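You operate a simulated robot arm through the tools that you are given. There is no shell and no other tool.

Carry out the task below with a simulated two-armed robot. There is one attempt and no reset: what you move stays moved.

TASK
Set the teal tray's alloy blank on the middle of the grey machine's magnet, switch it on, centre the table.
Fine: pull the panel's stop out, one press of its green ON button, then CENTRE.

It is judged by the outcome, as a careful person would: the job done as asked, and still so three seconds after it is handed in. It fails if anything else is knocked over, pushed out of place, dropped, spilled or broken.

THE ROBOT
Two 7-joint arms with fingered hands on one trunk that stands fixed in place. Base frame: the origin is at the foot of the trunk, x ahead of it, y to its left, z up. Lengths are in cm, angles in degrees, forces in N, time in s.
The left shoulder is at [2.1, 26.9, 114.7], the right one opposite. Payload 5 kg a hand.
Tool frame (each hand has its own): the origin (TCP) lies between the finger pads and is the grasp point; the fingertips stand 4.2 cm ahead of it; z points along the fingers, y is the line along which they close. Largest opening 20.8 cm; the body of the gripper starts 11.9 cm behind the TCP. The gripper is a hand of 4 fingers: y runs from the thumb to the fingers, the wrist lies at [0, 0, -31.7] in the tool frame, and closing takes about 1.5 s.
Orientation is that of the tool frame in the base frame, as a unit quaternion [x, y, z, w]. With the fingers straight down and closing along the base's y, the tool's x points along the base's -x, its y along +y and its z along -z.

THE INTERFACE
- The arms move only by the tool servo_tool. It takes "left_deltas", "right_deltas" or both (then of equal length, played together; a hand with none holds still); each is a list of rows, each a list of 6 numbers: the shift along the tool's x, y, z in cm, then the turn, a rotation vector about the tool's x, y, z in degrees. In form: [[dx, dy, dz, ax, ay, az], ...]. A call has 1 to 20 rows; each row shifts and turns the commanded pose from where the row before left it, along the tool's axes as they then stand. "left_claw" and "right_claw" are, for a hand that has rows, the finger opening in cm, from 0 to 20.8, set as the call begins (left out, the last holds). Each row takes 0.2 s and may step no farther than 5 cm and 8.6 degrees from the row before; otherwise, or with a gripper value out of range, the whole call is refused. Where a pose cannot be reached the arm comes as near as it can. A force on the tool above 90 N (or 10 N above the force at the start of the call, whichever is more), or a blocked arm, ends the call early, and 0.2 s more pass. Each finger travels about 15.3 cm/s and halts on what it meets, pressing with about 31 N; the grip force reading is that of the motor and also rises with nothing between the fingers. The clock runs only during rows and for 0.2 s after the last one: add rows that do not move to give the fingers time. It gives the time, the measured TCP pose, the force on the tool (base axes), the opening and the grip force at its end, in the units of the frame above (readings bear some noise), with the torque about the TCP (base axes, N m) and any sound that the robot's microphone picked up.
- Cameras (640 x 400 px; columns grow to the right, rows downward): "scene" is now at [15.27, -0.35, 140.44]; the picture's right is [0.06, -1.00, 0.00], its down [-0.68, -0.04, -0.74] and it looks along [0.73, 0.05, -0.68] (base axes); focal length 214 px, centre (320, 200). "left" rides on the left gripper at [-9.3, 0.1, -14.6] in its tool frame; the picture's right is [-0.01, -1.00, 0.00], its down [0.84, -0.01, -0.54] and it looks along [0.54, -0.01, 0.84] (tool axes); focal length 280 px, centre (320, 200). "right" rides on the right gripper at [9.4, 0.1, -14.6] in its tool frame; the picture's right is [-0.01, 1.00, 0.00], its down [-0.84, -0.01, -0.54] and it looks along [-0.54, -0.01, 0.84] (tool axes); focal length 280 px, centre (320, 200). There is no depth. A picture from a camera that has moved, and an enlarged one, comes with that camera's place and axes in the base frame and with its lens. The place of the scene camera against the robot may be out by one fixed shift of up to 1.2 cm in any direction.
- capture(camera): a new picture of that camera. It takes no simulated time.
- raise_lower(by): slides the trunk up (or, below 0, down) by that many cm; the arms and the scene camera ride with it, the base frame stays. It gives what a move gives, with no picture.
- finger_targets(finger1, finger2, finger3, thumb_bend, hand): sets how far each is bent, from 0 (flat) to 1 (curled in); at 0.3 the hand is open as for a grip, at 0.7 the pads meet at the TCP. One left out holds its place. A second passes; each finger stops where it meets its share of the squeeze, and holds until it gets a number again. A gripper value or a shape takes the hand back. It gives what a move gives, with no picture; readings hold the bend of each and the force on the fingers (four entries, about 0 where the hand has none), thumb and palm.
- hand_shape(shape, hand): the hand has 4 fingers and takes this shape, open, in about a second: jaw (thumb against the fingers, like two jaws); tri (thumb and two fingers); tip (a fingertip pinch); poke (one finger out to press); point (the index stretched); flat (the hand flat); cup (the hand cupped); fist (a fist). The gripper value then closes the fingers along that shape, each until it touches; the sizes above hold for jaw. It gives what a move gives, with no picture.
- turn_head(pan, tilt): turns the head with the scene camera to pan (to the left, within 80 degrees either way) and tilt (down, from -29 to 69), counted from straight ahead of the robot. It gives what a move gives.
- enlarge(camera, box): a new picture of the part [left, top, right, bottom] of that camera's present view, enlarged. It takes no simulated time.
- hand_in(): hands the job in; it is judged then, once.

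Nothing tells you positions but the pictures and the camera data. Unless the task says otherwise, let go and move clear before handing in.

The tools are called as a command line: name --argument value ..., lists and objects as JSON in quotes. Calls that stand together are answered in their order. servo_tool: Moves the arms, as the interface text tells. Its arguments: {"type":"object","properties":{"left_deltas":{"type":"array"},"left_claw":{"type":"number"},"right_deltas":{"type":"array"},"right_claw":{"type":"number"}},"required":[]} The other tools are called the same way: raise_lower (by) slides the trunk up or down; hand_shape (shape, hand) gives the hand a shape; finger_targets (finger1, finger2, finger3, thumb_bend, hand) moves the fingers one by one; turn_head (pan, tilt) turns the head that bears the scene camera; capture (camera) takes a picture; enlarge (camera, box) takes an enlarged picture of a part of a camera's view; hand_in () hands the job in.

At the start:

```text
time: 0.0
left_ee_pos: [28.6, 36.89, 123.28]
left_orientation: [-0.219, 0.976, 0.0, 0.0]
left_wrist_force: [0.7, 0.2, 0.3]
left_ft_torque: [-0.01, 0.02, 0.0]
left_grip_width: 20.79
left_grip_force: 0.0
left_shape: jaw
left_bend: [0.3, 0.3, 0.3, 0.3]
left_finger forces: [0.1, 0.0, 0.1, 0.1, 0.0, 0.0]
right_ee_pos: [57.08, -0.03, 127.32]
right_orientation: [-0.219, 0.976, 0.0, 0.0]
right_wrist_force: [-0.7, -0.2, 0.3]
right_ft_torque: [0.0, -0.01, 0.02]
right_grip_width: 20.78
right_grip_force: 0.1
right_shape: jaw
right_bend: [0.3, 0.3, 0.3, 0.3]
right_finger forces: [0.0, 0.1, 0.0, 0.0, 0.0, 0.0]
trunk travel left (down, up): [-52.5, 9.6]
head pan, tilt: [3.7, 42.6]
```

scene: 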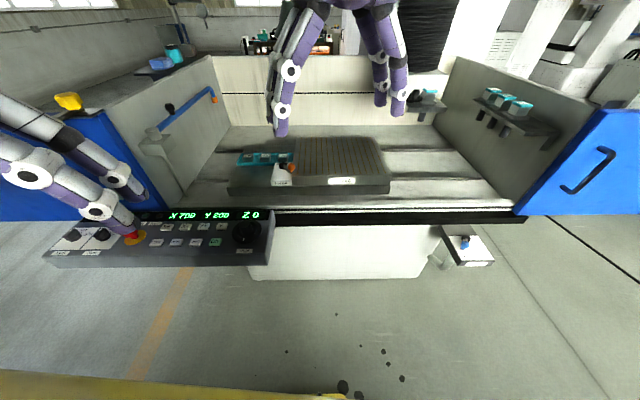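
right: 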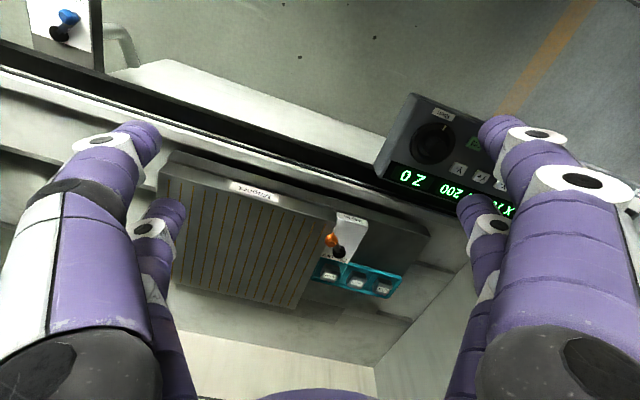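
left: 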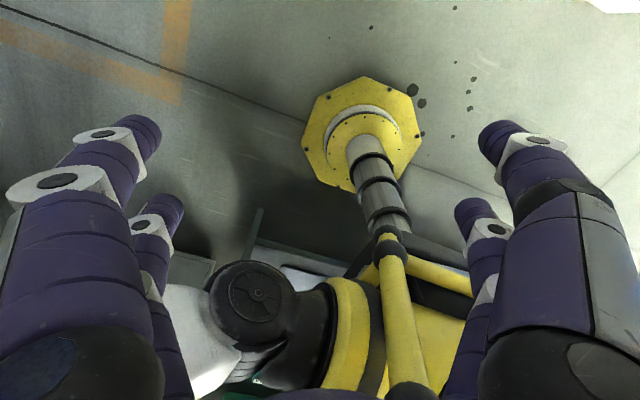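

I see the grey machine ahead with a magnet chuck, a teal tray holding blanks on it, a small orange-handled lever beside it, and a control panel to the left front. I'll take enlarged pictures first.

enlarge --camera "scene" --box '[220, 120, 400, 220]'

enlarge --camera "scene" --box '[30, 190, 290, 280]'

enlarge --camera "right" --box '[150, 130, 450, 320]'

enlarge --camera "scene" --box '[400, 60, 640, 280]'

```text
3.56 times, centred on (310, 170) of scene
camera zoom: at [15.27, -0.35, 140.44], right [0.06, -1.0, 0.0], down [-0.68, -0.04, -0.74], along [0.73, 0.05, -0.68], focal length 763 px, centre (356, 307)
```

zoom: 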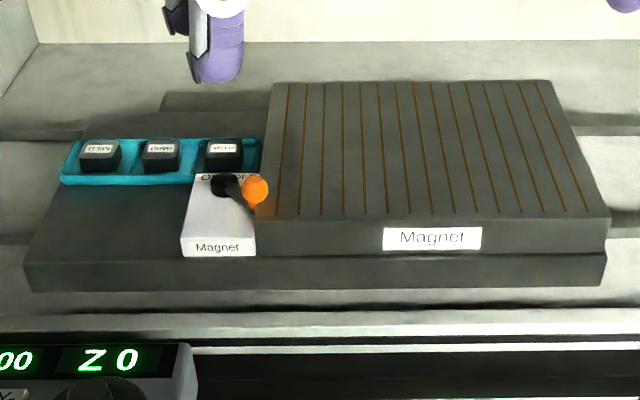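

```text
2.46 times, centred on (160, 235) of scene
camera zoom: at [15.27, -0.35, 140.44], right [0.06, -1.0, 0.0], down [-0.68, -0.04, -0.74], along [0.73, 0.05, -0.68], focal length 528 px, centre (714, 114)
```

zoom: 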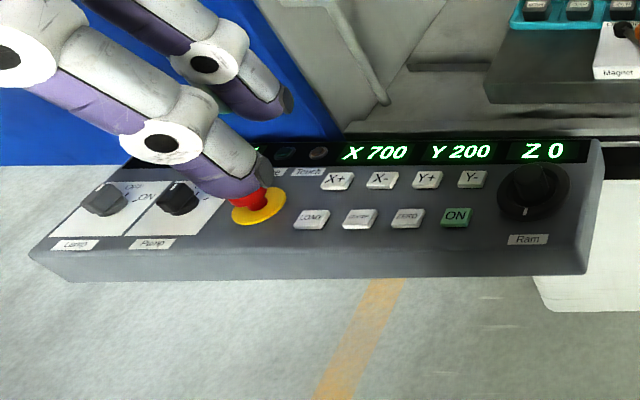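

```text
2.11 times, centred on (300, 225) of right
camera zoom: at [48.55, -3.9, 142.01], right [-0.41, 0.91, 0.0], down [0.77, 0.35, 0.54], along [0.49, 0.22, -0.84], focal length 590 px, centre (362, 147)
```

zoom: 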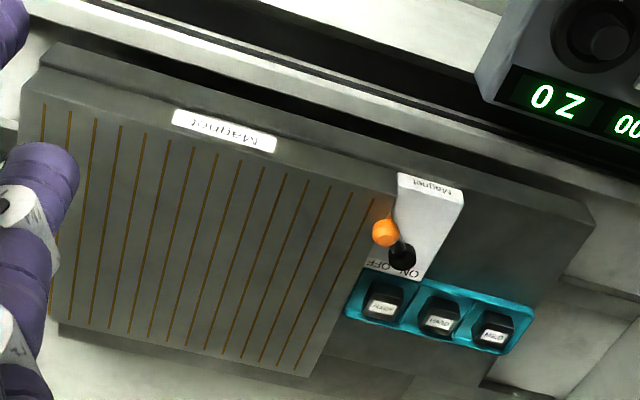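

```text
1.82 times, centred on (520, 170) of scene
camera zoom: at [15.27, -0.35, 140.44], right [0.06, -1.0, 0.0], down [-0.68, -0.04, -0.74], along [0.73, 0.05, -0.68], focal length 390 px, centre (-44, 254)
```

zoom: 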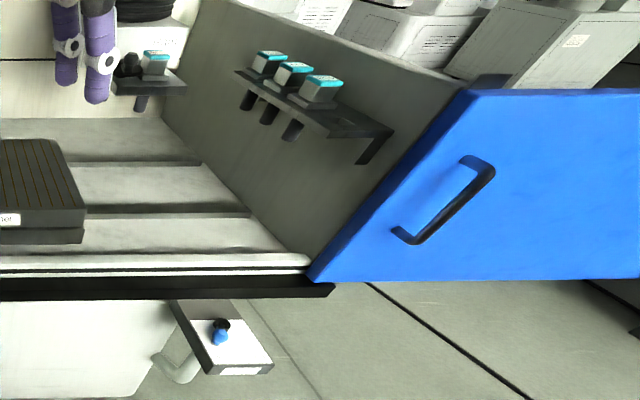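

I need to read the labels on the tray's blanks and the panel, so I'm zooming in closer.

enlarge --camera "scene" --box '[232, 145, 302, 190]'

enlarge --camera "right" --box '[305, 240, 415, 310]'

enlarge --camera "scene" --box '[130, 205, 280, 270]'

enlarge --camera "scene" --box '[30, 205, 150, 275]'

enlarge --camera "scene" --box '[430, 220, 510, 270]'

```text
8.89 times, centred on (267, 168) of scene
camera zoom: at [15.27, -0.35, 140.44], right [0.06, -1.0, 0.0], down [-0.68, -0.04, -0.74], along [0.73, 0.05, -0.68], focal length 1906 px, centre (791, 489)
```

zoom: 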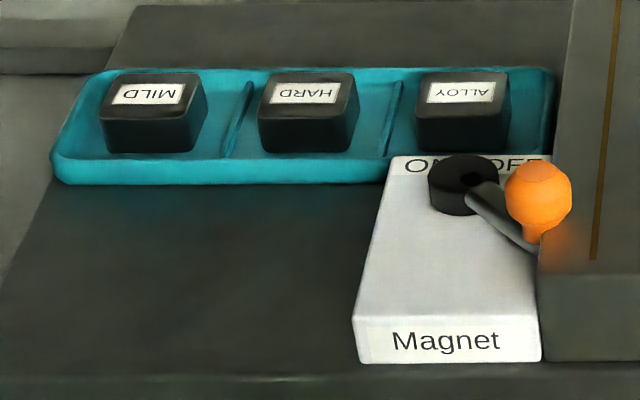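

```text
5.71 times, centred on (360, 275) of right
camera zoom: at [48.55, -3.9, 142.01], right [-0.41, 0.91, 0.0], down [0.77, 0.35, 0.54], along [0.49, 0.22, -0.84], focal length 1602 px, centre (91, -229)
```

zoom: 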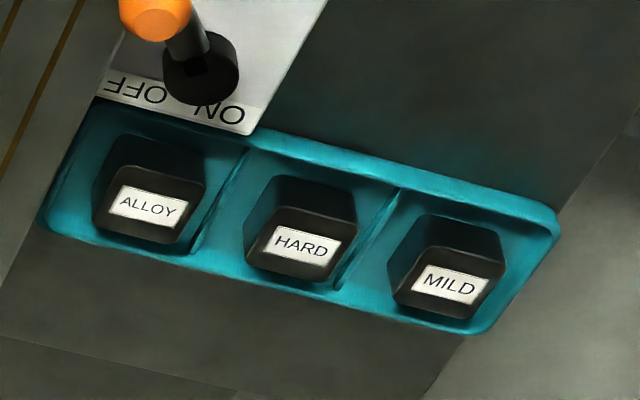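

```text
4.27 times, centred on (205, 238) of scene
camera zoom: at [15.27, -0.35, 140.44], right [0.06, -1.0, 0.0], down [-0.68, -0.04, -0.74], along [0.73, 0.05, -0.68], focal length 915 px, centre (811, 40)
```

zoom: 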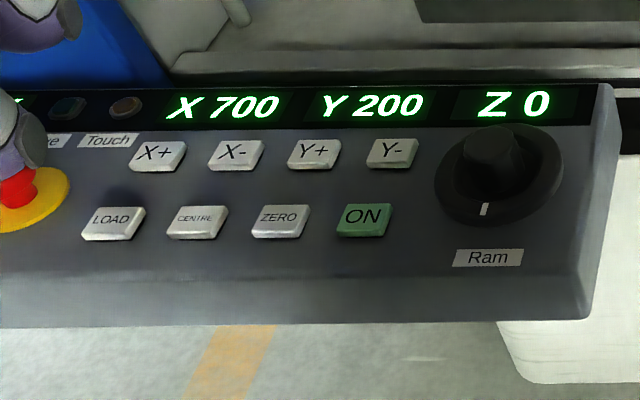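

```text
5.33 times, centred on (90, 240) of scene
camera zoom: at [15.27, -0.35, 140.44], right [0.06, -1.0, 0.0], down [-0.68, -0.04, -0.74], along [0.73, 0.05, -0.68], focal length 1144 px, centre (1547, -13)
```

zoom: 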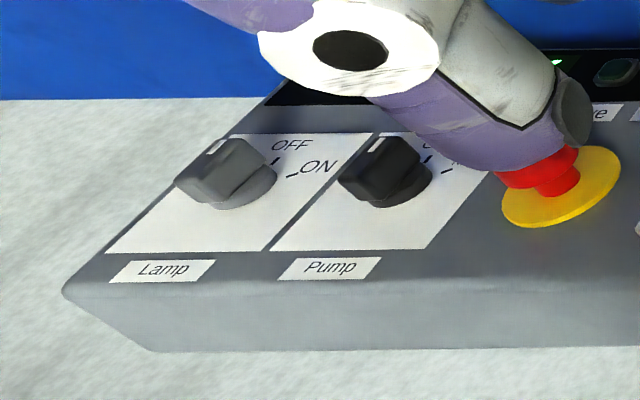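

```text
8.00 times, centred on (470, 245) of scene
camera zoom: at [15.27, -0.35, 140.44], right [0.06, -1.0, 0.0], down [-0.68, -0.04, -0.74], along [0.73, 0.05, -0.68], focal length 1716 px, centre (-880, -160)
```

zoom: 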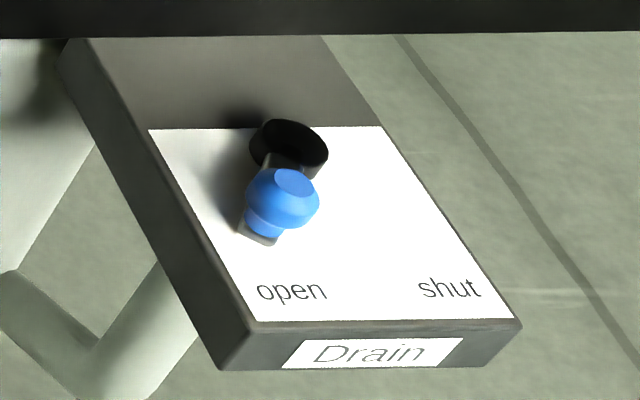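

The alloy blank is the tray block nearest the magnet, at roughly [102.5, 23, 87.6]. The magnet middle is near [102, -3, 89.7], and the panel's ON button is near [55.5, 37, 83]. I'll look around with the head before moving the arms.

turn_head --pan 0 --tilt 10

capture --camera "scene"

turn_head --pan 40 --tilt 45

capture --camera "scene"

```text
time: 1.0
left_ee_pos: [28.59, 37.04, 123.33]
left_orientation: [-0.219, 0.976, 0.0, 0.0]
left_wrist_force: [0.5, 0.3, -0.3]
left_ft_torque: [0.0, -0.02, 0.02]
left_grip_width: 20.79
left_grip_force: 0.0
left_shape: jaw
left_bend: [0.3, 0.3, 0.3, 0.3]
left_finger forces: [0.0, 0.0, 0.0, 0.0, 0.0, 0.0]
right_ee_pos: [57.15, 0.02, 127.35]
right_orientation: [-0.219, 0.976, 0.001, 0.0]
right_wrist_force: [0.0, 0.0, -0.2]
right_ft_torque: [0.01, -0.01, 0.03]
right_grip_width: 20.78
right_grip_force: 0.1
right_shape: jaw
right_bend: [0.3, 0.3, 0.3, 0.3]
right_finger forces: [0.1, 0.1, 0.0, 0.0, 0.1, 0.1]
trunk travel left (down, up): [-52.5, 9.6]
head pan, tilt: [0.0, 10.0]
```

```text
taken
camera scene: at [16.26, -0.89, 145.58], right [0.0, -1.0, 0.0], down [-0.17, 0.0, -0.98], along [0.98, 0.0, -0.17], focal length 214 px, centre (320, 200)
```

scene: 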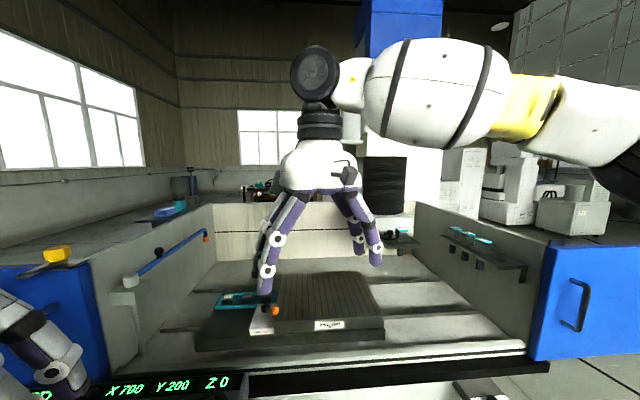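

```text
time: 2.0
left_ee_pos: [28.55, 36.98, 123.33]
left_orientation: [-0.219, 0.976, 0.0, 0.0]
left_wrist_force: [0.0, -0.3, -0.1]
left_ft_torque: [-0.03, 0.03, 0.0]
left_grip_width: 20.79
left_grip_force: 0.1
left_shape: jaw
left_bend: [0.3, 0.3, 0.3, 0.3]
left_finger forces: [0.0, 0.0, 0.0, 0.0, 0.0, 0.0]
right_ee_pos: [57.14, 0.14, 127.35]
right_orientation: [-0.219, 0.976, 0.001, -0.001]
right_wrist_force: [0.3, -0.4, 0.4]
right_ft_torque: [0.0, -0.01, 0.01]
right_grip_width: 20.79
right_grip_force: 0.1
right_shape: jaw
right_bend: [0.3, 0.3, 0.3, 0.3]
right_finger forces: [0.0, 0.0, 0.0, 0.0, 0.0, 0.1]
trunk travel left (down, up): [-52.5, 9.6]
head pan, tilt: [40.0, 45.0]
```

```text
taken
camera scene: at [13.19, 4.33, 140.1], right [0.64, -0.77, 0.0], down [-0.54, -0.45, -0.71], along [0.54, 0.45, -0.71], focal length 214 px, centre (320, 200)
```

scene: 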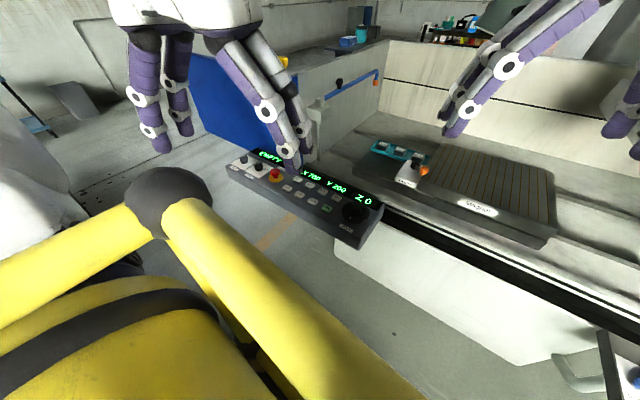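

The panel and tray are clearer from this angle. I'll zoom in on the panel, its stop, and the lever.

enlarge --camera "scene" --box '[220, 140, 390, 250]'

enlarge --camera "scene" --box '[350, 125, 450, 200]'

enlarge --camera "scene" --box '[225, 145, 305, 195]'

```text
3.64 times, centred on (305, 195) of scene
camera zoom: at [13.19, 4.33, 140.1], right [0.64, -0.77, 0.0], down [-0.54, -0.45, -0.71], along [0.54, 0.45, -0.71], focal length 780 px, centre (374, 218)
```

zoom: 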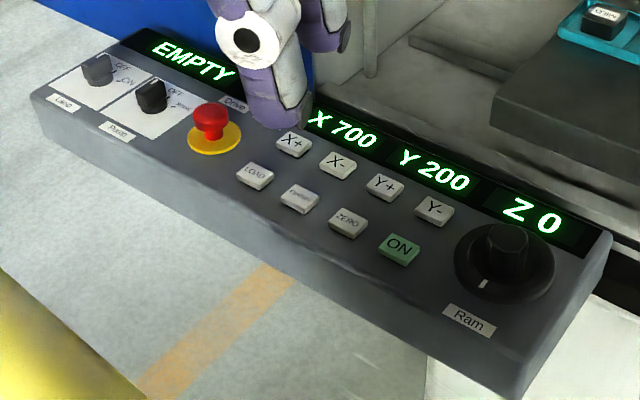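

```text
5.33 times, centred on (400, 162) of scene
camera zoom: at [13.19, 4.33, 140.1], right [0.64, -0.77, 0.0], down [-0.54, -0.45, -0.71], along [0.54, 0.45, -0.71], focal length 1144 px, centre (-107, 400)
```

zoom: 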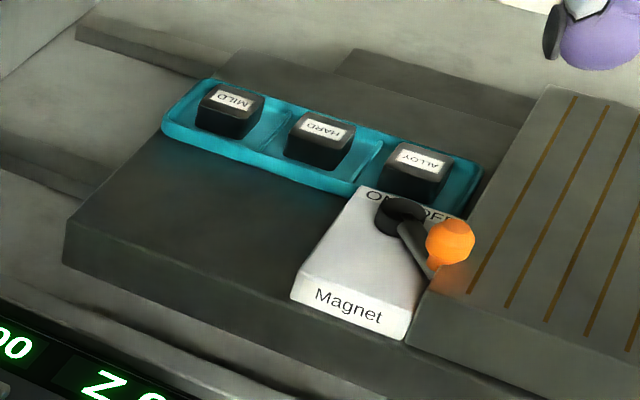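

```text
8.00 times, centred on (265, 170) of scene
camera zoom: at [13.19, 4.33, 140.1], right [0.64, -0.77, 0.0], down [-0.54, -0.45, -0.71], along [0.54, 0.45, -0.71], focal length 1716 px, centre (760, 440)
```

zoom: 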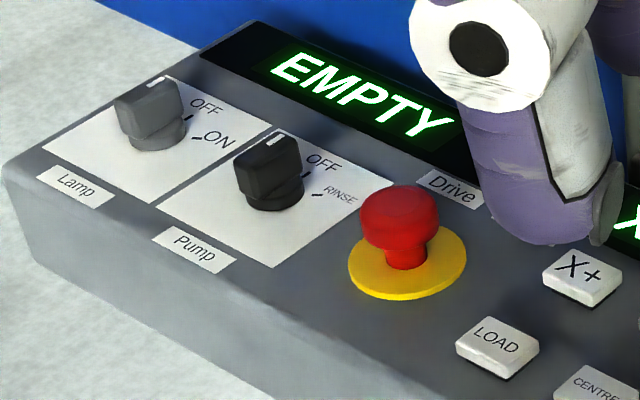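

Now I'll inspect the left hand's finger layout. At the same time I'll move the right hand aside to the right so it's out of the work space but can still see the magnet.

enlarge --camera "scene" --box '[90, 0, 330, 180]'

servo_tool --right_deltas '[[2.25, -3.58, 0, 0, 0, 0], [2.25, -3.58, 0, 0, 0, 0], [2.25, -3.58, 0, 0, 0, 0], [2.25, -3.58, 0, 0, 0, 0], [2.25, -3.58, 0, 0, 0, 0], [2.25, -3.58, 0, 0, 0, 0], [2.25, -3.58, 0, 0, 0, 0], [2.25, -3.58, 0, 0, 0, 0], [2.25, -3.58, 0, 0, 0, 0], [2.25, -3.58, 0, 0, 0, 0], [0, 0, 0, 0, 0, -6], [0, 0, 0, 0, 0, -6], [0, 0, 0, 0, 0, -6], [0, 0, 0, 0, 0, -6]]'

capture --camera "right"

capture --camera "scene"

```text
2.22 times, centred on (210, 90) of scene
camera zoom: at [13.19, 4.33, 140.1], right [0.64, -0.77, 0.0], down [-0.54, -0.45, -0.71], along [0.54, 0.45, -0.71], focal length 477 px, centre (564, 444)
```

zoom: 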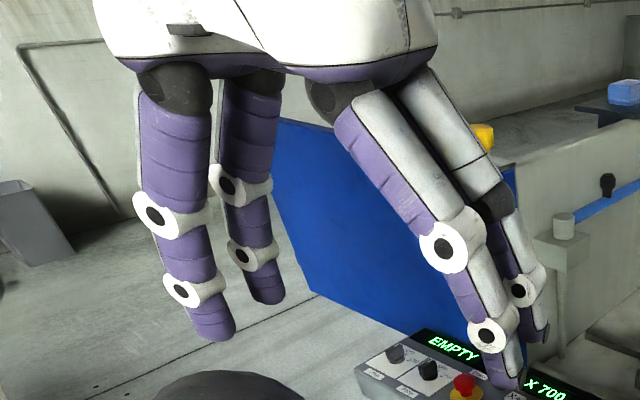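

```text
time: 5.0
left_ee_pos: [28.54, 36.96, 123.37]
left_orientation: [-0.22, 0.976, 0.0, 0.0]
left_wrist_force: [-0.6, -0.4, 0.4]
left_ft_torque: [0.08, -0.01, -0.01]
left_grip_width: 20.79
left_grip_force: 0.1
left_shape: jaw
left_bend: [0.3, 0.3, 0.3, 0.3]
left_finger forces: [0.0, 0.0, 0.1, 0.0, 0.0, 0.0]
right_ee_pos: [51.99, -42.07, 127.33]
right_orientation: [-0.418, 0.908, 0.0, 0.001]
right_wrist_force: [-0.3, -1.4, 0.7]
right_ft_torque: [0.04, 0.06, -0.01]
right_grip_width: 20.79
right_grip_force: 0.0
right_shape: jaw
right_bend: [0.3, 0.3, 0.3, 0.3]
right_finger forces: [0.0, 0.0, 0.0, 0.1, 0.0, 0.1]
trunk travel left (down, up): [-52.5, 9.6]
head pan, tilt: [40.0, 45.0]
```

```text
taken
camera right: at [45.8, -49.08, 141.97], right [-0.75, 0.66, 0.0], down [0.56, 0.63, 0.54], along [0.36, 0.4, -0.84], focal length 280 px, centre (320, 200)
```

right: 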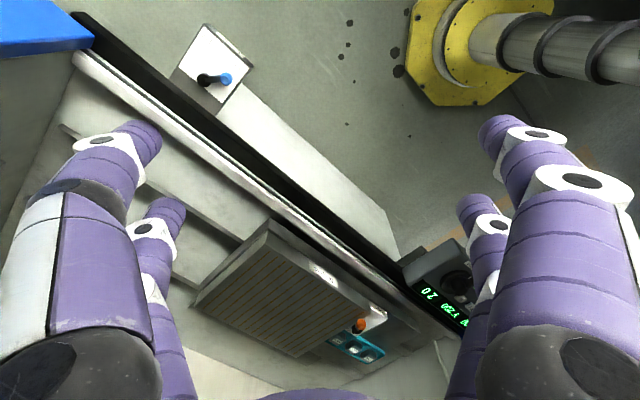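

```text
taken
camera scene: at [13.19, 4.28, 140.1], right [0.64, -0.77, 0.0], down [-0.54, -0.45, -0.71], along [0.54, 0.45, -0.71], focal length 214 px, centre (320, 200)
```

scene: 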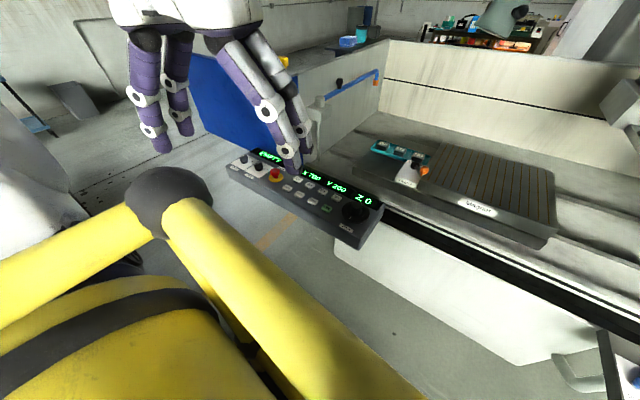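

The hand shows two fingers facing two. I'll test closing the left hand to about 5 cm in free air to see how the pads lie.

servo_tool --left_deltas '[[0, 0, 0, 0, 0, 0], [0, 0, 0, 0, 0, 0], [0, 0, 0, 0, 0, 0], [0, 0, 0, 0, 0, 0], [0, 0, 0, 0, 0, 0], [0, 0, 0, 0, 0, 0], [0, 0, 0, 0, 0, 0]]' --left_claw 5

capture --camera "left"

enlarge --camera "scene" --box '[90, 0, 330, 180]'

```text
time: 6.7
left_ee_pos: [28.65, 36.97, 123.32]
left_orientation: [-0.218, 0.976, 0.0, 0.0]
left_wrist_force: [-0.6, -0.1, -0.1]
left_ft_torque: [0.04, 0.02, 0.01]
left_grip_width: 5.05
left_grip_force: 0.0
left_shape: jaw
left_bend: [0.73, 0.73, 0.73, 0.7]
left_finger forces: [0.0, 0.0, 0.0, 0.0, 0.1, 0.0]
right_ee_pos: [52.07, -41.92, 127.35]
right_orientation: [-0.417, 0.909, 0.0, 0.0]
right_wrist_force: [0.9, -0.8, -0.8]
right_ft_torque: [0.04, 0.01, -0.02]
right_grip_width: 20.81
right_grip_force: 0.1
right_shape: jaw
right_bend: [0.3, 0.3, 0.3, 0.3]
right_finger forces: [0.0, 0.1, 0.0, 0.0, 0.0, 0.0]
trunk travel left (down, up): [-52.5, 9.6]
head pan, tilt: [40.0, 45.0]
```

```text
taken
camera left: at [36.92, 41.06, 137.98], right [0.44, -0.9, 0.0], down [-0.76, -0.37, 0.54], along [-0.48, -0.24, -0.84], focal length 280 px, centre (320, 200)
```

left: 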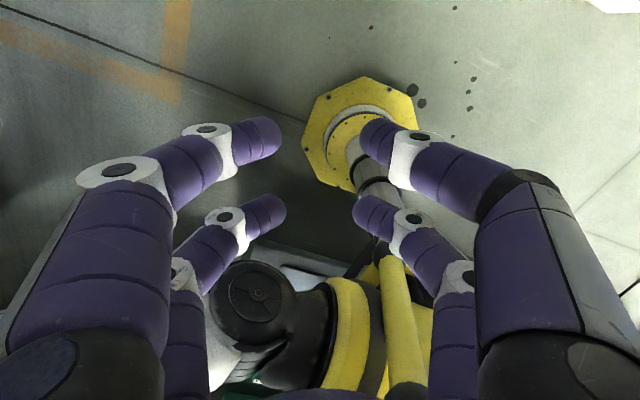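

```text
2.22 times, centred on (210, 90) of scene
camera zoom: at [13.19, 4.33, 140.09], right [0.64, -0.77, 0.0], down [-0.54, -0.45, -0.71], along [0.54, 0.45, -0.71], focal length 477 px, centre (564, 444)
```

zoom: 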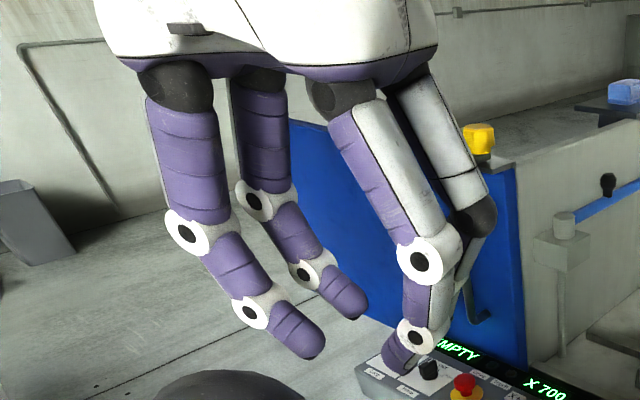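

In "jaw" the two finger pairs sit about 5–6 cm apart along tool x, which is awkward for a small block with a tilted hand. I'll look at the "tip" and "tri" shapes.

hand_shape --shape "tip" --hand "left"

capture --camera "left"

enlarge --camera "scene" --box '[90, 0, 330, 180]'

servo_tool --left_deltas '[[0, 0, 0, 0, 0, 0], [0, 0, 0, 0, 0, 0], [0, 0, 0, 0, 0, 0], [0, 0, 0, 0, 0, 0], [0, 0, 0, 0, 0, 0], [0, 0, 0, 0, 0, 0], [0, 0, 0, 0, 0, 0]]' --left_claw 5

capture --camera "left"

enlarge --camera "scene" --box '[90, 0, 330, 180]'

```text
time: 7.5
left_ee_pos: [28.68, 36.98, 123.28]
left_orientation: [-0.219, 0.976, 0.0, 0.0]
left_wrist_force: [-0.5, -0.5, -1.1]
left_ft_torque: [-0.01, 0.02, -0.04]
left_grip_width: 20.76
left_grip_force: 0.1
left_shape: tip
left_bend: [0.3, 0.3, 0.3, 0.3]
left_finger forces: [0.0, 0.0, 0.0, 0.0, 0.0, 0.1]
right_ee_pos: [52.07, -42.06, 127.28]
right_orientation: [-0.417, 0.909, 0.001, 0.001]
right_wrist_force: [0.1, 0.0, -0.6]
right_ft_torque: [0.01, -0.03, 0.02]
right_grip_width: 20.8
right_grip_force: 0.1
right_shape: jaw
right_bend: [0.3, 0.3, 0.3, 0.3]
right_finger forces: [0.0, 0.1, 0.1, 0.0, 0.0, 0.0]
trunk travel left (down, up): [-52.5, 9.6]
head pan, tilt: [40.0, 45.0]
```

```text
taken
camera left: at [36.91, 41.06, 137.98], right [0.44, -0.9, 0.0], down [-0.76, -0.37, 0.54], along [-0.48, -0.24, -0.84], focal length 280 px, centre (320, 200)
```

left: 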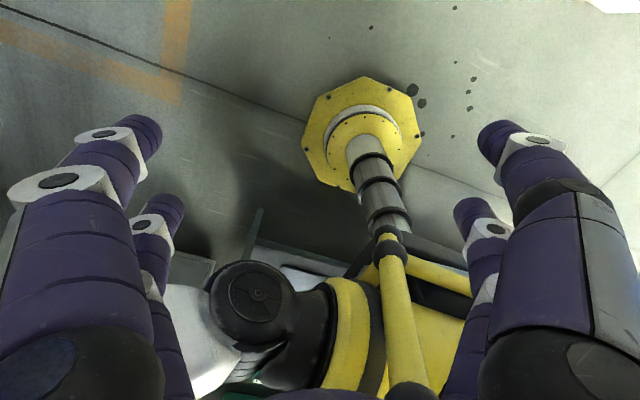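

```text
2.22 times, centred on (210, 90) of scene
camera zoom: at [13.19, 4.34, 140.09], right [0.64, -0.77, 0.0], down [-0.54, -0.45, -0.71], along [0.54, 0.45, -0.71], focal length 477 px, centre (564, 444)
```

zoom: 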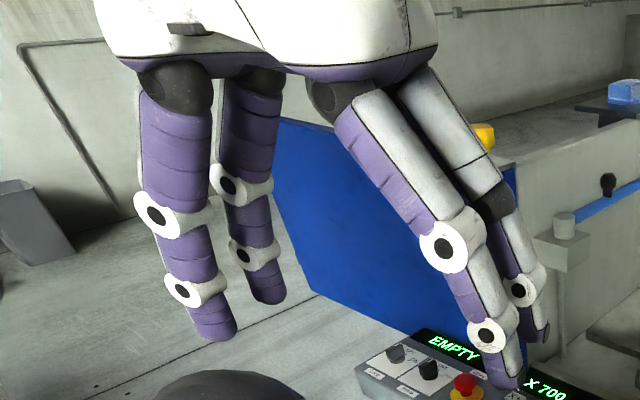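

```text
time: 9.2
left_ee_pos: [28.58, 37.06, 123.39]
left_orientation: [-0.219, 0.976, 0.0, 0.0]
left_wrist_force: [-0.1, 0.2, -0.6]
left_ft_torque: [0.02, 0.03, -0.03]
left_grip_width: 5.04
left_grip_force: 0.0
left_shape: tip
left_bend: [0.73, 0.73, 0.73, 0.7]
left_finger forces: [0.1, 0.1, 0.0, 0.0, 0.0, 0.0]
right_ee_pos: [52.12, -41.89, 127.32]
right_orientation: [-0.418, 0.909, 0.0, 0.0]
right_wrist_force: [-0.3, 0.1, -0.3]
right_ft_torque: [0.01, -0.02, 0.0]
right_grip_width: 20.75
right_grip_force: 0.0
right_shape: jaw
right_bend: [0.3, 0.3, 0.3, 0.3]
right_finger forces: [0.0, 0.0, 0.0, 0.0, 0.1, 0.0]
trunk travel left (down, up): [-52.5, 9.6]
head pan, tilt: [40.0, 45.0]
```

```text
taken
camera left: at [36.91, 41.06, 137.98], right [0.44, -0.9, 0.0], down [-0.76, -0.37, 0.54], along [-0.48, -0.24, -0.84], focal length 280 px, centre (320, 200)
```

left: 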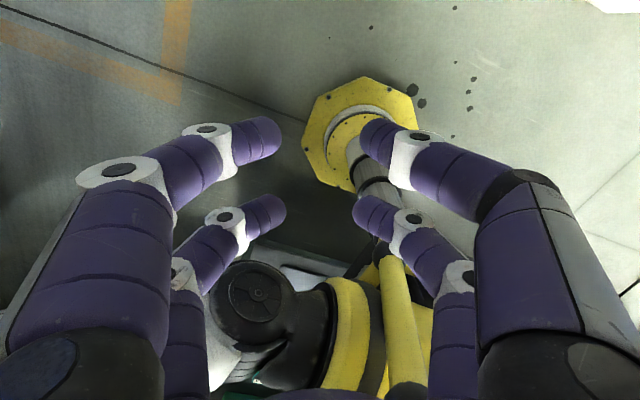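

```text
2.22 times, centred on (210, 90) of scene
camera zoom: at [13.19, 4.34, 140.09], right [0.64, -0.77, 0.0], down [-0.54, -0.45, -0.71], along [0.54, 0.45, -0.71], focal length 477 px, centre (564, 444)
```

zoom: 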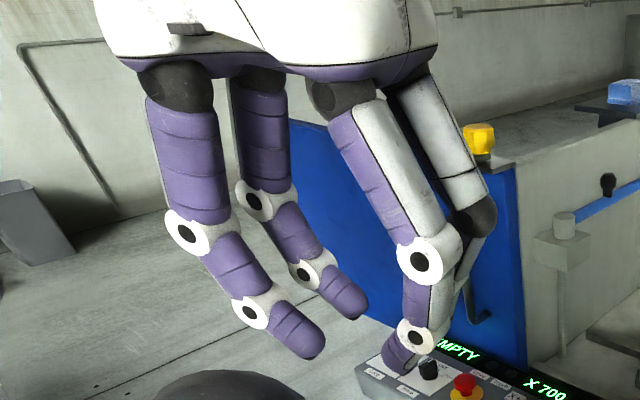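

"tip" looks the same as "jaw". I'll test individual finger control to learn which finger is which.

finger_targets --hand "left" --finger1 0.1 --finger2 0.7 --finger3 0.4 --thumb_bend 0.7

capture --camera "left"

enlarge --camera "scene" --box '[90, 0, 330, 180]'

```text
time: 10.2
left_ee_pos: [28.63, 36.97, 123.44]
left_orientation: [-0.219, 0.976, 0.0, 0.0]
left_wrist_force: [0.2, 0.0, -0.3]
left_ft_torque: [0.01, 0.0, 0.01]
left_grip_width: 14.79
left_grip_force: 0.1
left_shape: fingers
left_bend: [0.1, 0.7, 0.4, 0.7]
left_finger forces: [0.0, 0.1, 0.0, 0.0, 0.0, 0.0]
right_ee_pos: [52.03, -41.89, 127.26]
right_orientation: [-0.417, 0.909, 0.0, 0.0]
right_wrist_force: [-0.6, 0.5, 0.3]
right_ft_torque: [-0.02, 0.0, 0.01]
right_grip_width: 20.79
right_grip_force: 0.1
right_shape: jaw
right_bend: [0.3, 0.3, 0.3, 0.3]
right_finger forces: [0.0, 0.1, 0.0, 0.1, 0.0, 0.0]
trunk travel left (down, up): [-52.5, 9.6]
head pan, tilt: [40.0, 45.0]
```

```text
taken
camera left: at [36.91, 41.06, 137.98], right [0.44, -0.9, 0.0], down [-0.76, -0.37, 0.54], along [-0.48, -0.24, -0.84], focal length 280 px, centre (320, 200)
```

left: 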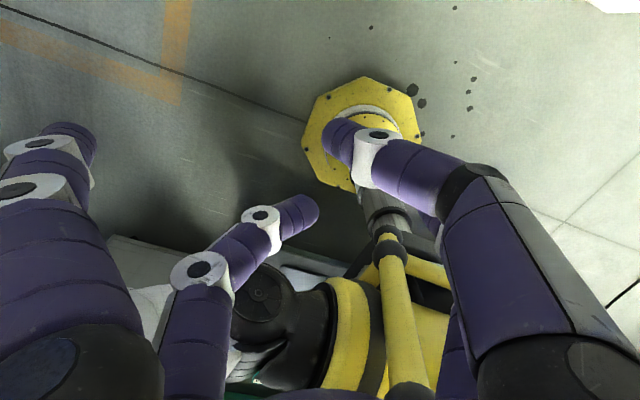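

```text
2.22 times, centred on (210, 90) of scene
camera zoom: at [13.19, 4.34, 140.09], right [0.64, -0.77, 0.0], down [-0.54, -0.45, -0.71], along [0.54, 0.45, -0.71], focal length 477 px, centre (564, 444)
```

zoom: 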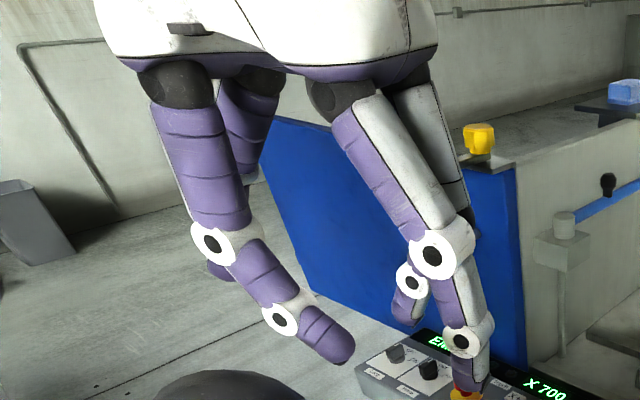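

Finger1 and the thumb form the camera-side pair. Finger2 and finger3 form the other pair, with tips about [±2.9, y, 3.6] ahead of the TCP. I'll test other shapes to find one with straighter, slimmer fingers at 5 cm opening.

hand_shape --shape "tri" --hand "left"

capture --camera "left"

servo_tool --left_deltas '[[0, 0, 0, 0, 0, 0], [0, 0, 0, 0, 0, 0], [0, 0, 0, 0, 0, 0], [0, 0, 0, 0, 0, 0], [0, 0, 0, 0, 0, 0], [0, 0, 0, 0, 0, 0], [0, 0, 0, 0, 0, 0]]' --left_claw 5

capture --camera "left"

enlarge --camera "scene" --box '[90, 0, 330, 180]'

hand_shape --shape "flat" --hand "left"

capture --camera "left"

servo_tool --left_deltas '[[0, 0, 0, 0, 0, 0], [0, 0, 0, 0, 0, 0], [0, 0, 0, 0, 0, 0], [0, 0, 0, 0, 0, 0], [0, 0, 0, 0, 0, 0], [0, 0, 0, 0, 0, 0], [0, 0, 0, 0, 0, 0]]' --left_claw 5

capture --camera "left"

enlarge --camera "scene" --box '[90, 0, 330, 180]'

```text
time: 11.1
left_ee_pos: [28.61, 37.09, 123.37]
left_orientation: [-0.219, 0.976, 0.0, 0.0]
left_wrist_force: [1.1, 0.0, -0.7]
left_ft_torque: [-0.02, -0.01, 0.0]
left_grip_width: 20.79
left_grip_force: 0.2
left_shape: tri
left_bend: [0.3, 0.3, 0.3, 0.3]
left_finger forces: [0.0, 0.1, 0.0, 0.0, 0.0, 0.0]
right_ee_pos: [52.0, -42.06, 127.2]
right_orientation: [-0.417, 0.909, 0.0, 0.001]
right_wrist_force: [-0.6, 0.3, 0.3]
right_ft_torque: [0.0, 0.01, 0.01]
right_grip_width: 20.8
right_grip_force: 0.0
right_shape: jaw
right_bend: [0.3, 0.3, 0.3, 0.3]
right_finger forces: [0.1, 0.0, 0.0, 0.0, 0.1, 0.0]
trunk travel left (down, up): [-52.5, 9.6]
head pan, tilt: [40.0, 45.0]
```

```text
taken
camera left: at [36.91, 41.06, 137.98], right [0.44, -0.9, 0.0], down [-0.76, -0.37, 0.54], along [-0.48, -0.24, -0.84], focal length 280 px, centre (320, 200)
```

left: 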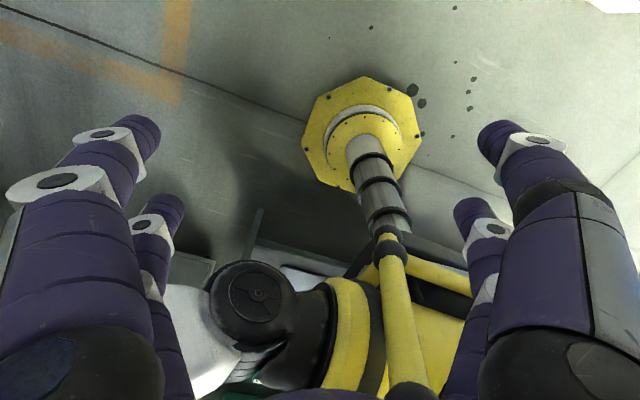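

```text
time: 12.7
left_ee_pos: [28.54, 36.91, 123.32]
left_orientation: [-0.219, 0.976, 0.0, 0.0]
left_wrist_force: [1.4, 0.4, -0.2]
left_ft_torque: [-0.01, 0.03, -0.02]
left_grip_width: 5.04
left_grip_force: 0.1
left_shape: tri
left_bend: [0.73, 0.73, 0.73, 0.7]
left_finger forces: [0.0, 0.0, 0.0, 0.2, 0.1, 0.0]
right_ee_pos: [52.04, -42.0, 127.32]
right_orientation: [-0.417, 0.909, -0.001, 0.0]
right_wrist_force: [0.0, -0.5, -0.5]
right_ft_torque: [-0.02, 0.01, 0.01]
right_grip_width: 20.77
right_grip_force: 0.1
right_shape: jaw
right_bend: [0.3, 0.3, 0.3, 0.3]
right_finger forces: [0.0, 0.0, 0.1, 0.1, 0.0, 0.0]
trunk travel left (down, up): [-52.5, 9.6]
head pan, tilt: [40.0, 45.0]
```

```text
taken
camera left: at [36.91, 41.06, 137.98], right [0.44, -0.9, 0.0], down [-0.76, -0.37, 0.54], along [-0.48, -0.24, -0.84], focal length 280 px, centre (320, 200)
```

left: 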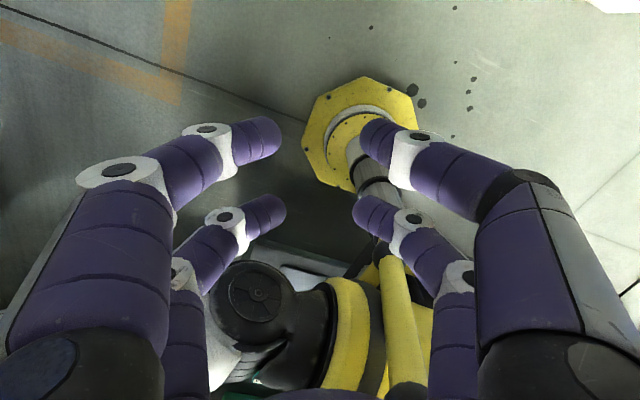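

```text
2.22 times, centred on (210, 90) of scene
camera zoom: at [13.19, 4.34, 140.09], right [0.64, -0.77, 0.0], down [-0.54, -0.45, -0.71], along [0.54, 0.45, -0.71], focal length 477 px, centre (564, 444)
```

zoom: 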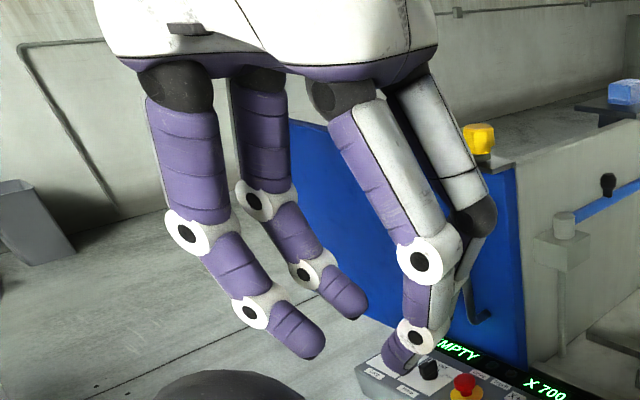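

```text
time: 13.6
left_ee_pos: [28.61, 36.96, 123.4]
left_orientation: [-0.219, 0.976, 0.0, 0.0]
left_wrist_force: [0.0, -0.6, 1.1]
left_ft_torque: [0.05, 0.01, 0.0]
left_grip_width: 0.0
left_grip_force: 0.1
left_shape: flat
left_bend: [0.7, 0.7, 0.7, 0.69]
left_finger forces: [0.0, 0.0, 0.0, 0.0, 0.1, 0.1]
right_ee_pos: [52.11, -41.9, 127.36]
right_orientation: [-0.417, 0.909, 0.0, 0.0]
right_wrist_force: [0.3, 0.7, 0.1]
right_ft_torque: [0.0, -0.03, 0.01]
right_grip_width: 20.77
right_grip_force: 0.0
right_shape: jaw
right_bend: [0.3, 0.3, 0.3, 0.3]
right_finger forces: [0.0, 0.0, 0.0, 0.0, 0.0, 0.0]
trunk travel left (down, up): [-52.5, 9.6]
head pan, tilt: [40.0, 45.0]
```

```text
taken
camera left: at [36.91, 41.06, 137.98], right [0.44, -0.9, 0.0], down [-0.76, -0.37, 0.54], along [-0.48, -0.24, -0.84], focal length 280 px, centre (320, 200)
```

left: 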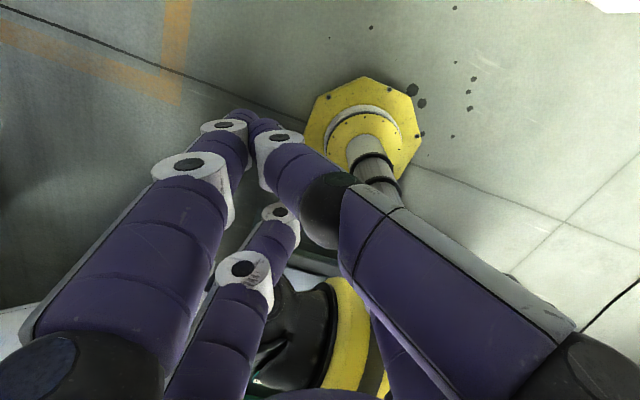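

```text
time: 15.2
left_ee_pos: [28.58, 36.95, 123.37]
left_orientation: [-0.219, 0.976, 0.0, 0.0]
left_wrist_force: [-0.5, 0.3, -0.9]
left_ft_torque: [0.08, 0.02, 0.03]
left_grip_width: 0.0
left_grip_force: 0.1
left_shape: flat
left_bend: [0.7, 0.7, 0.7, 0.68]
left_finger forces: [0.0, 0.0, 0.0, 0.0, 0.0, 0.0]
right_ee_pos: [52.1, -41.91, 127.33]
right_orientation: [-0.417, 0.909, -0.001, 0.0]
right_wrist_force: [0.1, -0.8, 1.5]
right_ft_torque: [0.02, 0.02, 0.03]
right_grip_width: 20.77
right_grip_force: 0.1
right_shape: jaw
right_bend: [0.3, 0.3, 0.3, 0.3]
right_finger forces: [0.0, 0.1, 0.1, 0.1, 0.0, 0.0]
trunk travel left (down, up): [-52.5, 9.6]
head pan, tilt: [40.0, 45.0]
```

```text
taken
camera left: at [36.91, 41.06, 137.98], right [0.44, -0.9, 0.0], down [-0.76, -0.37, 0.54], along [-0.48, -0.24, -0.84], focal length 280 px, centre (320, 200)
```

left: 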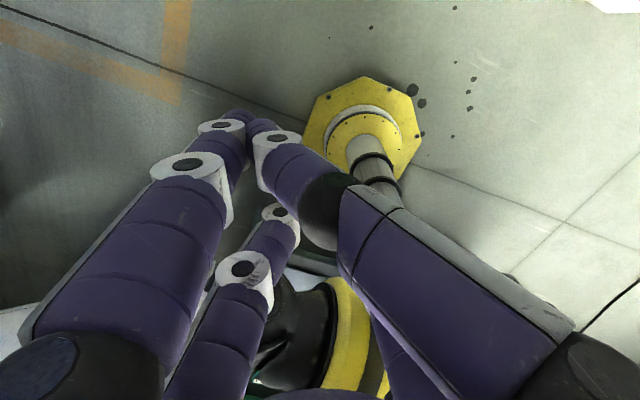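

```text
2.22 times, centred on (210, 90) of scene
camera zoom: at [13.19, 4.34, 140.09], right [0.64, -0.77, 0.0], down [-0.54, -0.45, -0.71], along [0.54, 0.45, -0.71], focal length 477 px, centre (564, 444)
```

zoom: 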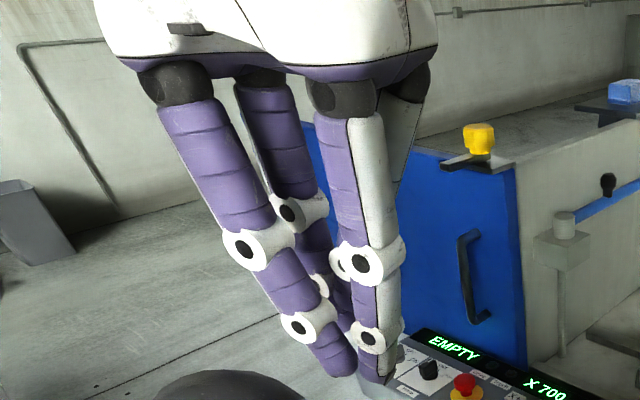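

The "flat" shape keeps the fingers straighter when closed. I'll see how it responds to opening values.

servo_tool --left_deltas '[[0, 0, 0, 0, 0, 0], [0, 0, 0, 0, 0, 0], [0, 0, 0, 0, 0, 0], [0, 0, 0, 0, 0, 0], [0, 0, 0, 0, 0, 0], [0, 0, 0, 0, 0, 0], [0, 0, 0, 0, 0, 0]]' --left_claw 20.8

capture --camera "left"

hand_shape --shape "poke" --hand "left"

capture --camera "left"

enlarge --camera "scene" --box '[90, 0, 330, 180]'

hand_shape --shape "cup" --hand "left"

capture --camera "left"

hand_shape --shape "point" --hand "left"

capture --camera "left"

enlarge --camera "scene" --box '[90, 0, 330, 180]'

```text
time: 16.8
left_ee_pos: [28.63, 36.85, 123.4]
left_orientation: [-0.219, 0.976, -0.001, 0.0]
left_wrist_force: [-0.1, -1.0, -0.3]
left_ft_torque: [0.1, 0.05, -0.01]
left_grip_width: 0.03
left_grip_force: 0.0
left_shape: flat
left_bend: [0.7, 0.7, 0.7, 0.66]
left_finger forces: [0.0, 0.1, 0.0, 0.0, 0.1, 0.1]
right_ee_pos: [52.0, -41.88, 127.32]
right_orientation: [-0.417, 0.909, 0.0, 0.0]
right_wrist_force: [-0.3, -0.3, -0.2]
right_ft_torque: [-0.02, 0.04, -0.01]
right_grip_width: 20.77
right_grip_force: 0.1
right_shape: jaw
right_bend: [0.3, 0.3, 0.3, 0.3]
right_finger forces: [0.0, 0.0, 0.1, 0.0, 0.0, 0.0]
trunk travel left (down, up): [-52.5, 9.6]
head pan, tilt: [40.0, 45.0]
```

```text
taken
camera left: at [36.91, 41.06, 137.98], right [0.44, -0.9, 0.0], down [-0.76, -0.37, 0.54], along [-0.48, -0.24, -0.84], focal length 280 px, centre (320, 200)
```

left: 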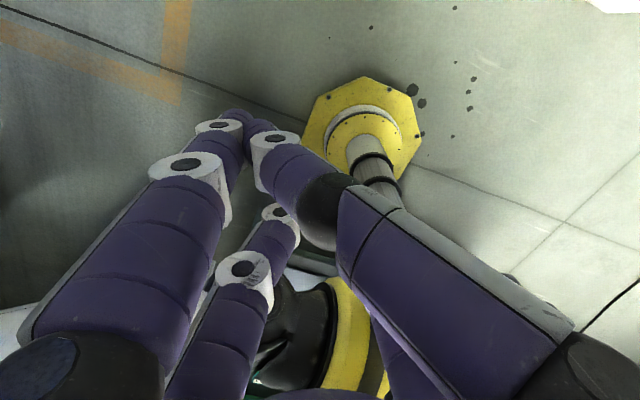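

```text
time: 17.6
left_ee_pos: [28.66, 36.98, 123.31]
left_orientation: [-0.219, 0.976, 0.001, -0.001]
left_wrist_force: [0.6, 0.1, 0.5]
left_ft_torque: [0.06, 0.02, 0.0]
left_grip_width: 0.0
left_grip_force: 0.2
left_shape: poke
left_bend: [1.0, 1.0, 1.0, 0.32]
left_finger forces: [0.0, 0.0, 0.0, 0.0, 0.0, 0.1]
right_ee_pos: [52.02, -41.96, 127.37]
right_orientation: [-0.417, 0.909, 0.0, 0.0]
right_wrist_force: [-0.4, 0.4, 0.2]
right_ft_torque: [-0.01, 0.0, 0.0]
right_grip_width: 20.81
right_grip_force: 0.1
right_shape: jaw
right_bend: [0.3, 0.3, 0.3, 0.3]
right_finger forces: [0.1, 0.0, 0.0, 0.0, 0.0, 0.1]
trunk travel left (down, up): [-52.5, 9.6]
head pan, tilt: [40.0, 45.0]
```

```text
taken
camera left: at [36.91, 41.06, 137.99], right [0.44, -0.9, 0.0], down [-0.76, -0.37, 0.54], along [-0.48, -0.24, -0.84], focal length 280 px, centre (320, 200)
```

left: 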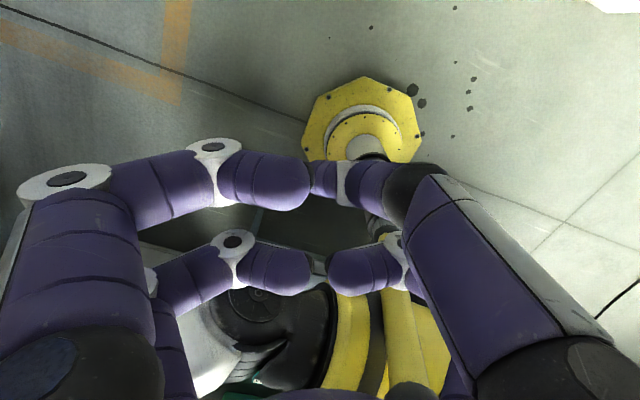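

```text
2.22 times, centred on (210, 90) of scene
camera zoom: at [13.19, 4.33, 140.09], right [0.64, -0.77, 0.0], down [-0.54, -0.45, -0.71], along [0.54, 0.45, -0.71], focal length 477 px, centre (564, 444)
```

zoom: 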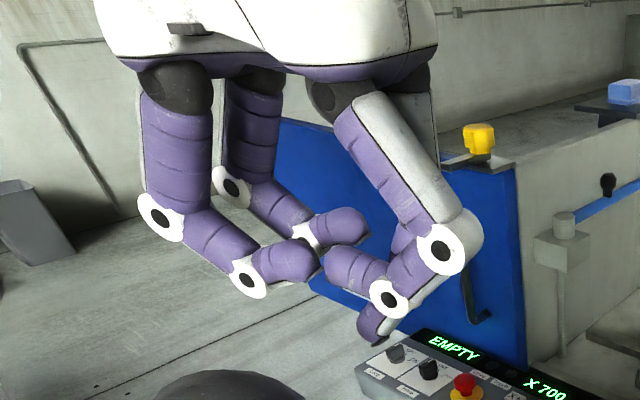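

```text
time: 18.6
left_ee_pos: [28.49, 36.97, 123.38]
left_orientation: [-0.22, 0.976, 0.0, 0.0]
left_wrist_force: [0.1, -0.5, 0.8]
left_ft_torque: [0.03, -0.01, 0.0]
left_grip_width: 5.97
left_grip_force: 0.1
left_shape: cup
left_bend: [0.7, 0.7, 0.7, 0.45]
left_finger forces: [0.0, 0.1, 0.1, 0.1, 0.0, 0.0]
right_ee_pos: [51.98, -42.0, 127.3]
right_orientation: [-0.417, 0.909, 0.0, 0.0]
right_wrist_force: [0.0, 0.4, 1.3]
right_ft_torque: [-0.01, -0.01, -0.03]
right_grip_width: 20.8
right_grip_force: 0.1
right_shape: jaw
right_bend: [0.3, 0.3, 0.3, 0.3]
right_finger forces: [0.0, 0.1, 0.1, 0.1, 0.0, 0.0]
trunk travel left (down, up): [-52.5, 9.6]
head pan, tilt: [40.0, 45.0]
```

```text
taken
camera left: at [36.91, 41.06, 137.99], right [0.44, -0.9, 0.0], down [-0.76, -0.37, 0.54], along [-0.48, -0.24, -0.84], focal length 280 px, centre (320, 200)
```

left: 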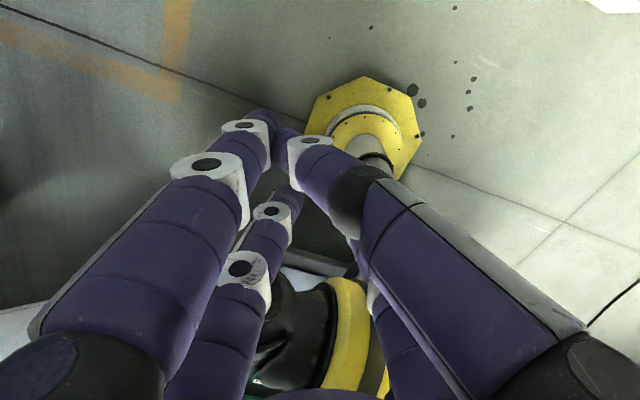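

```text
time: 19.4
left_ee_pos: [28.65, 36.95, 123.4]
left_orientation: [-0.219, 0.976, 0.0, 0.0]
left_wrist_force: [0.3, 0.4, 0.3]
left_ft_torque: [0.1, 0.04, 0.05]
left_grip_width: 0.0
left_grip_force: 0.1
left_shape: point
left_bend: [0.7, 0.7, 0.7, 0.41]
left_finger forces: [0.0, 0.0, 0.1, 0.0, 0.0, 0.1]
right_ee_pos: [52.05, -41.89, 127.36]
right_orientation: [-0.417, 0.909, 0.0, 0.0]
right_wrist_force: [-0.1, 0.5, -0.5]
right_ft_torque: [-0.05, -0.02, -0.02]
right_grip_width: 20.78
right_grip_force: 0.0
right_shape: jaw
right_bend: [0.3, 0.3, 0.3, 0.3]
right_finger forces: [0.1, 0.0, 0.0, 0.0, 0.0, 0.1]
trunk travel left (down, up): [-52.5, 9.6]
head pan, tilt: [40.0, 45.0]
```

```text
taken
camera left: at [36.91, 41.06, 137.98], right [0.44, -0.9, 0.0], down [-0.76, -0.37, 0.54], along [-0.48, -0.24, -0.84], focal length 280 px, centre (320, 200)
```

left: 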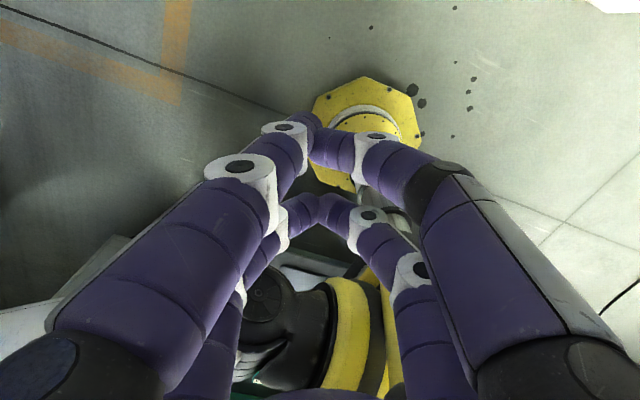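

```text
2.22 times, centred on (210, 90) of scene
camera zoom: at [13.19, 4.33, 140.09], right [0.64, -0.77, 0.0], down [-0.54, -0.45, -0.71], along [0.54, 0.45, -0.71], focal length 477 px, centre (564, 444)
```

zoom: 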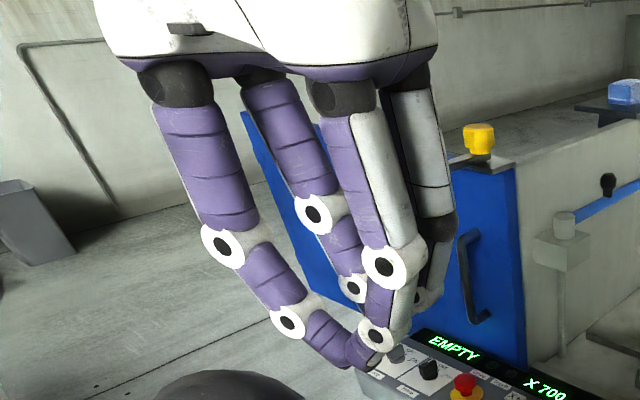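

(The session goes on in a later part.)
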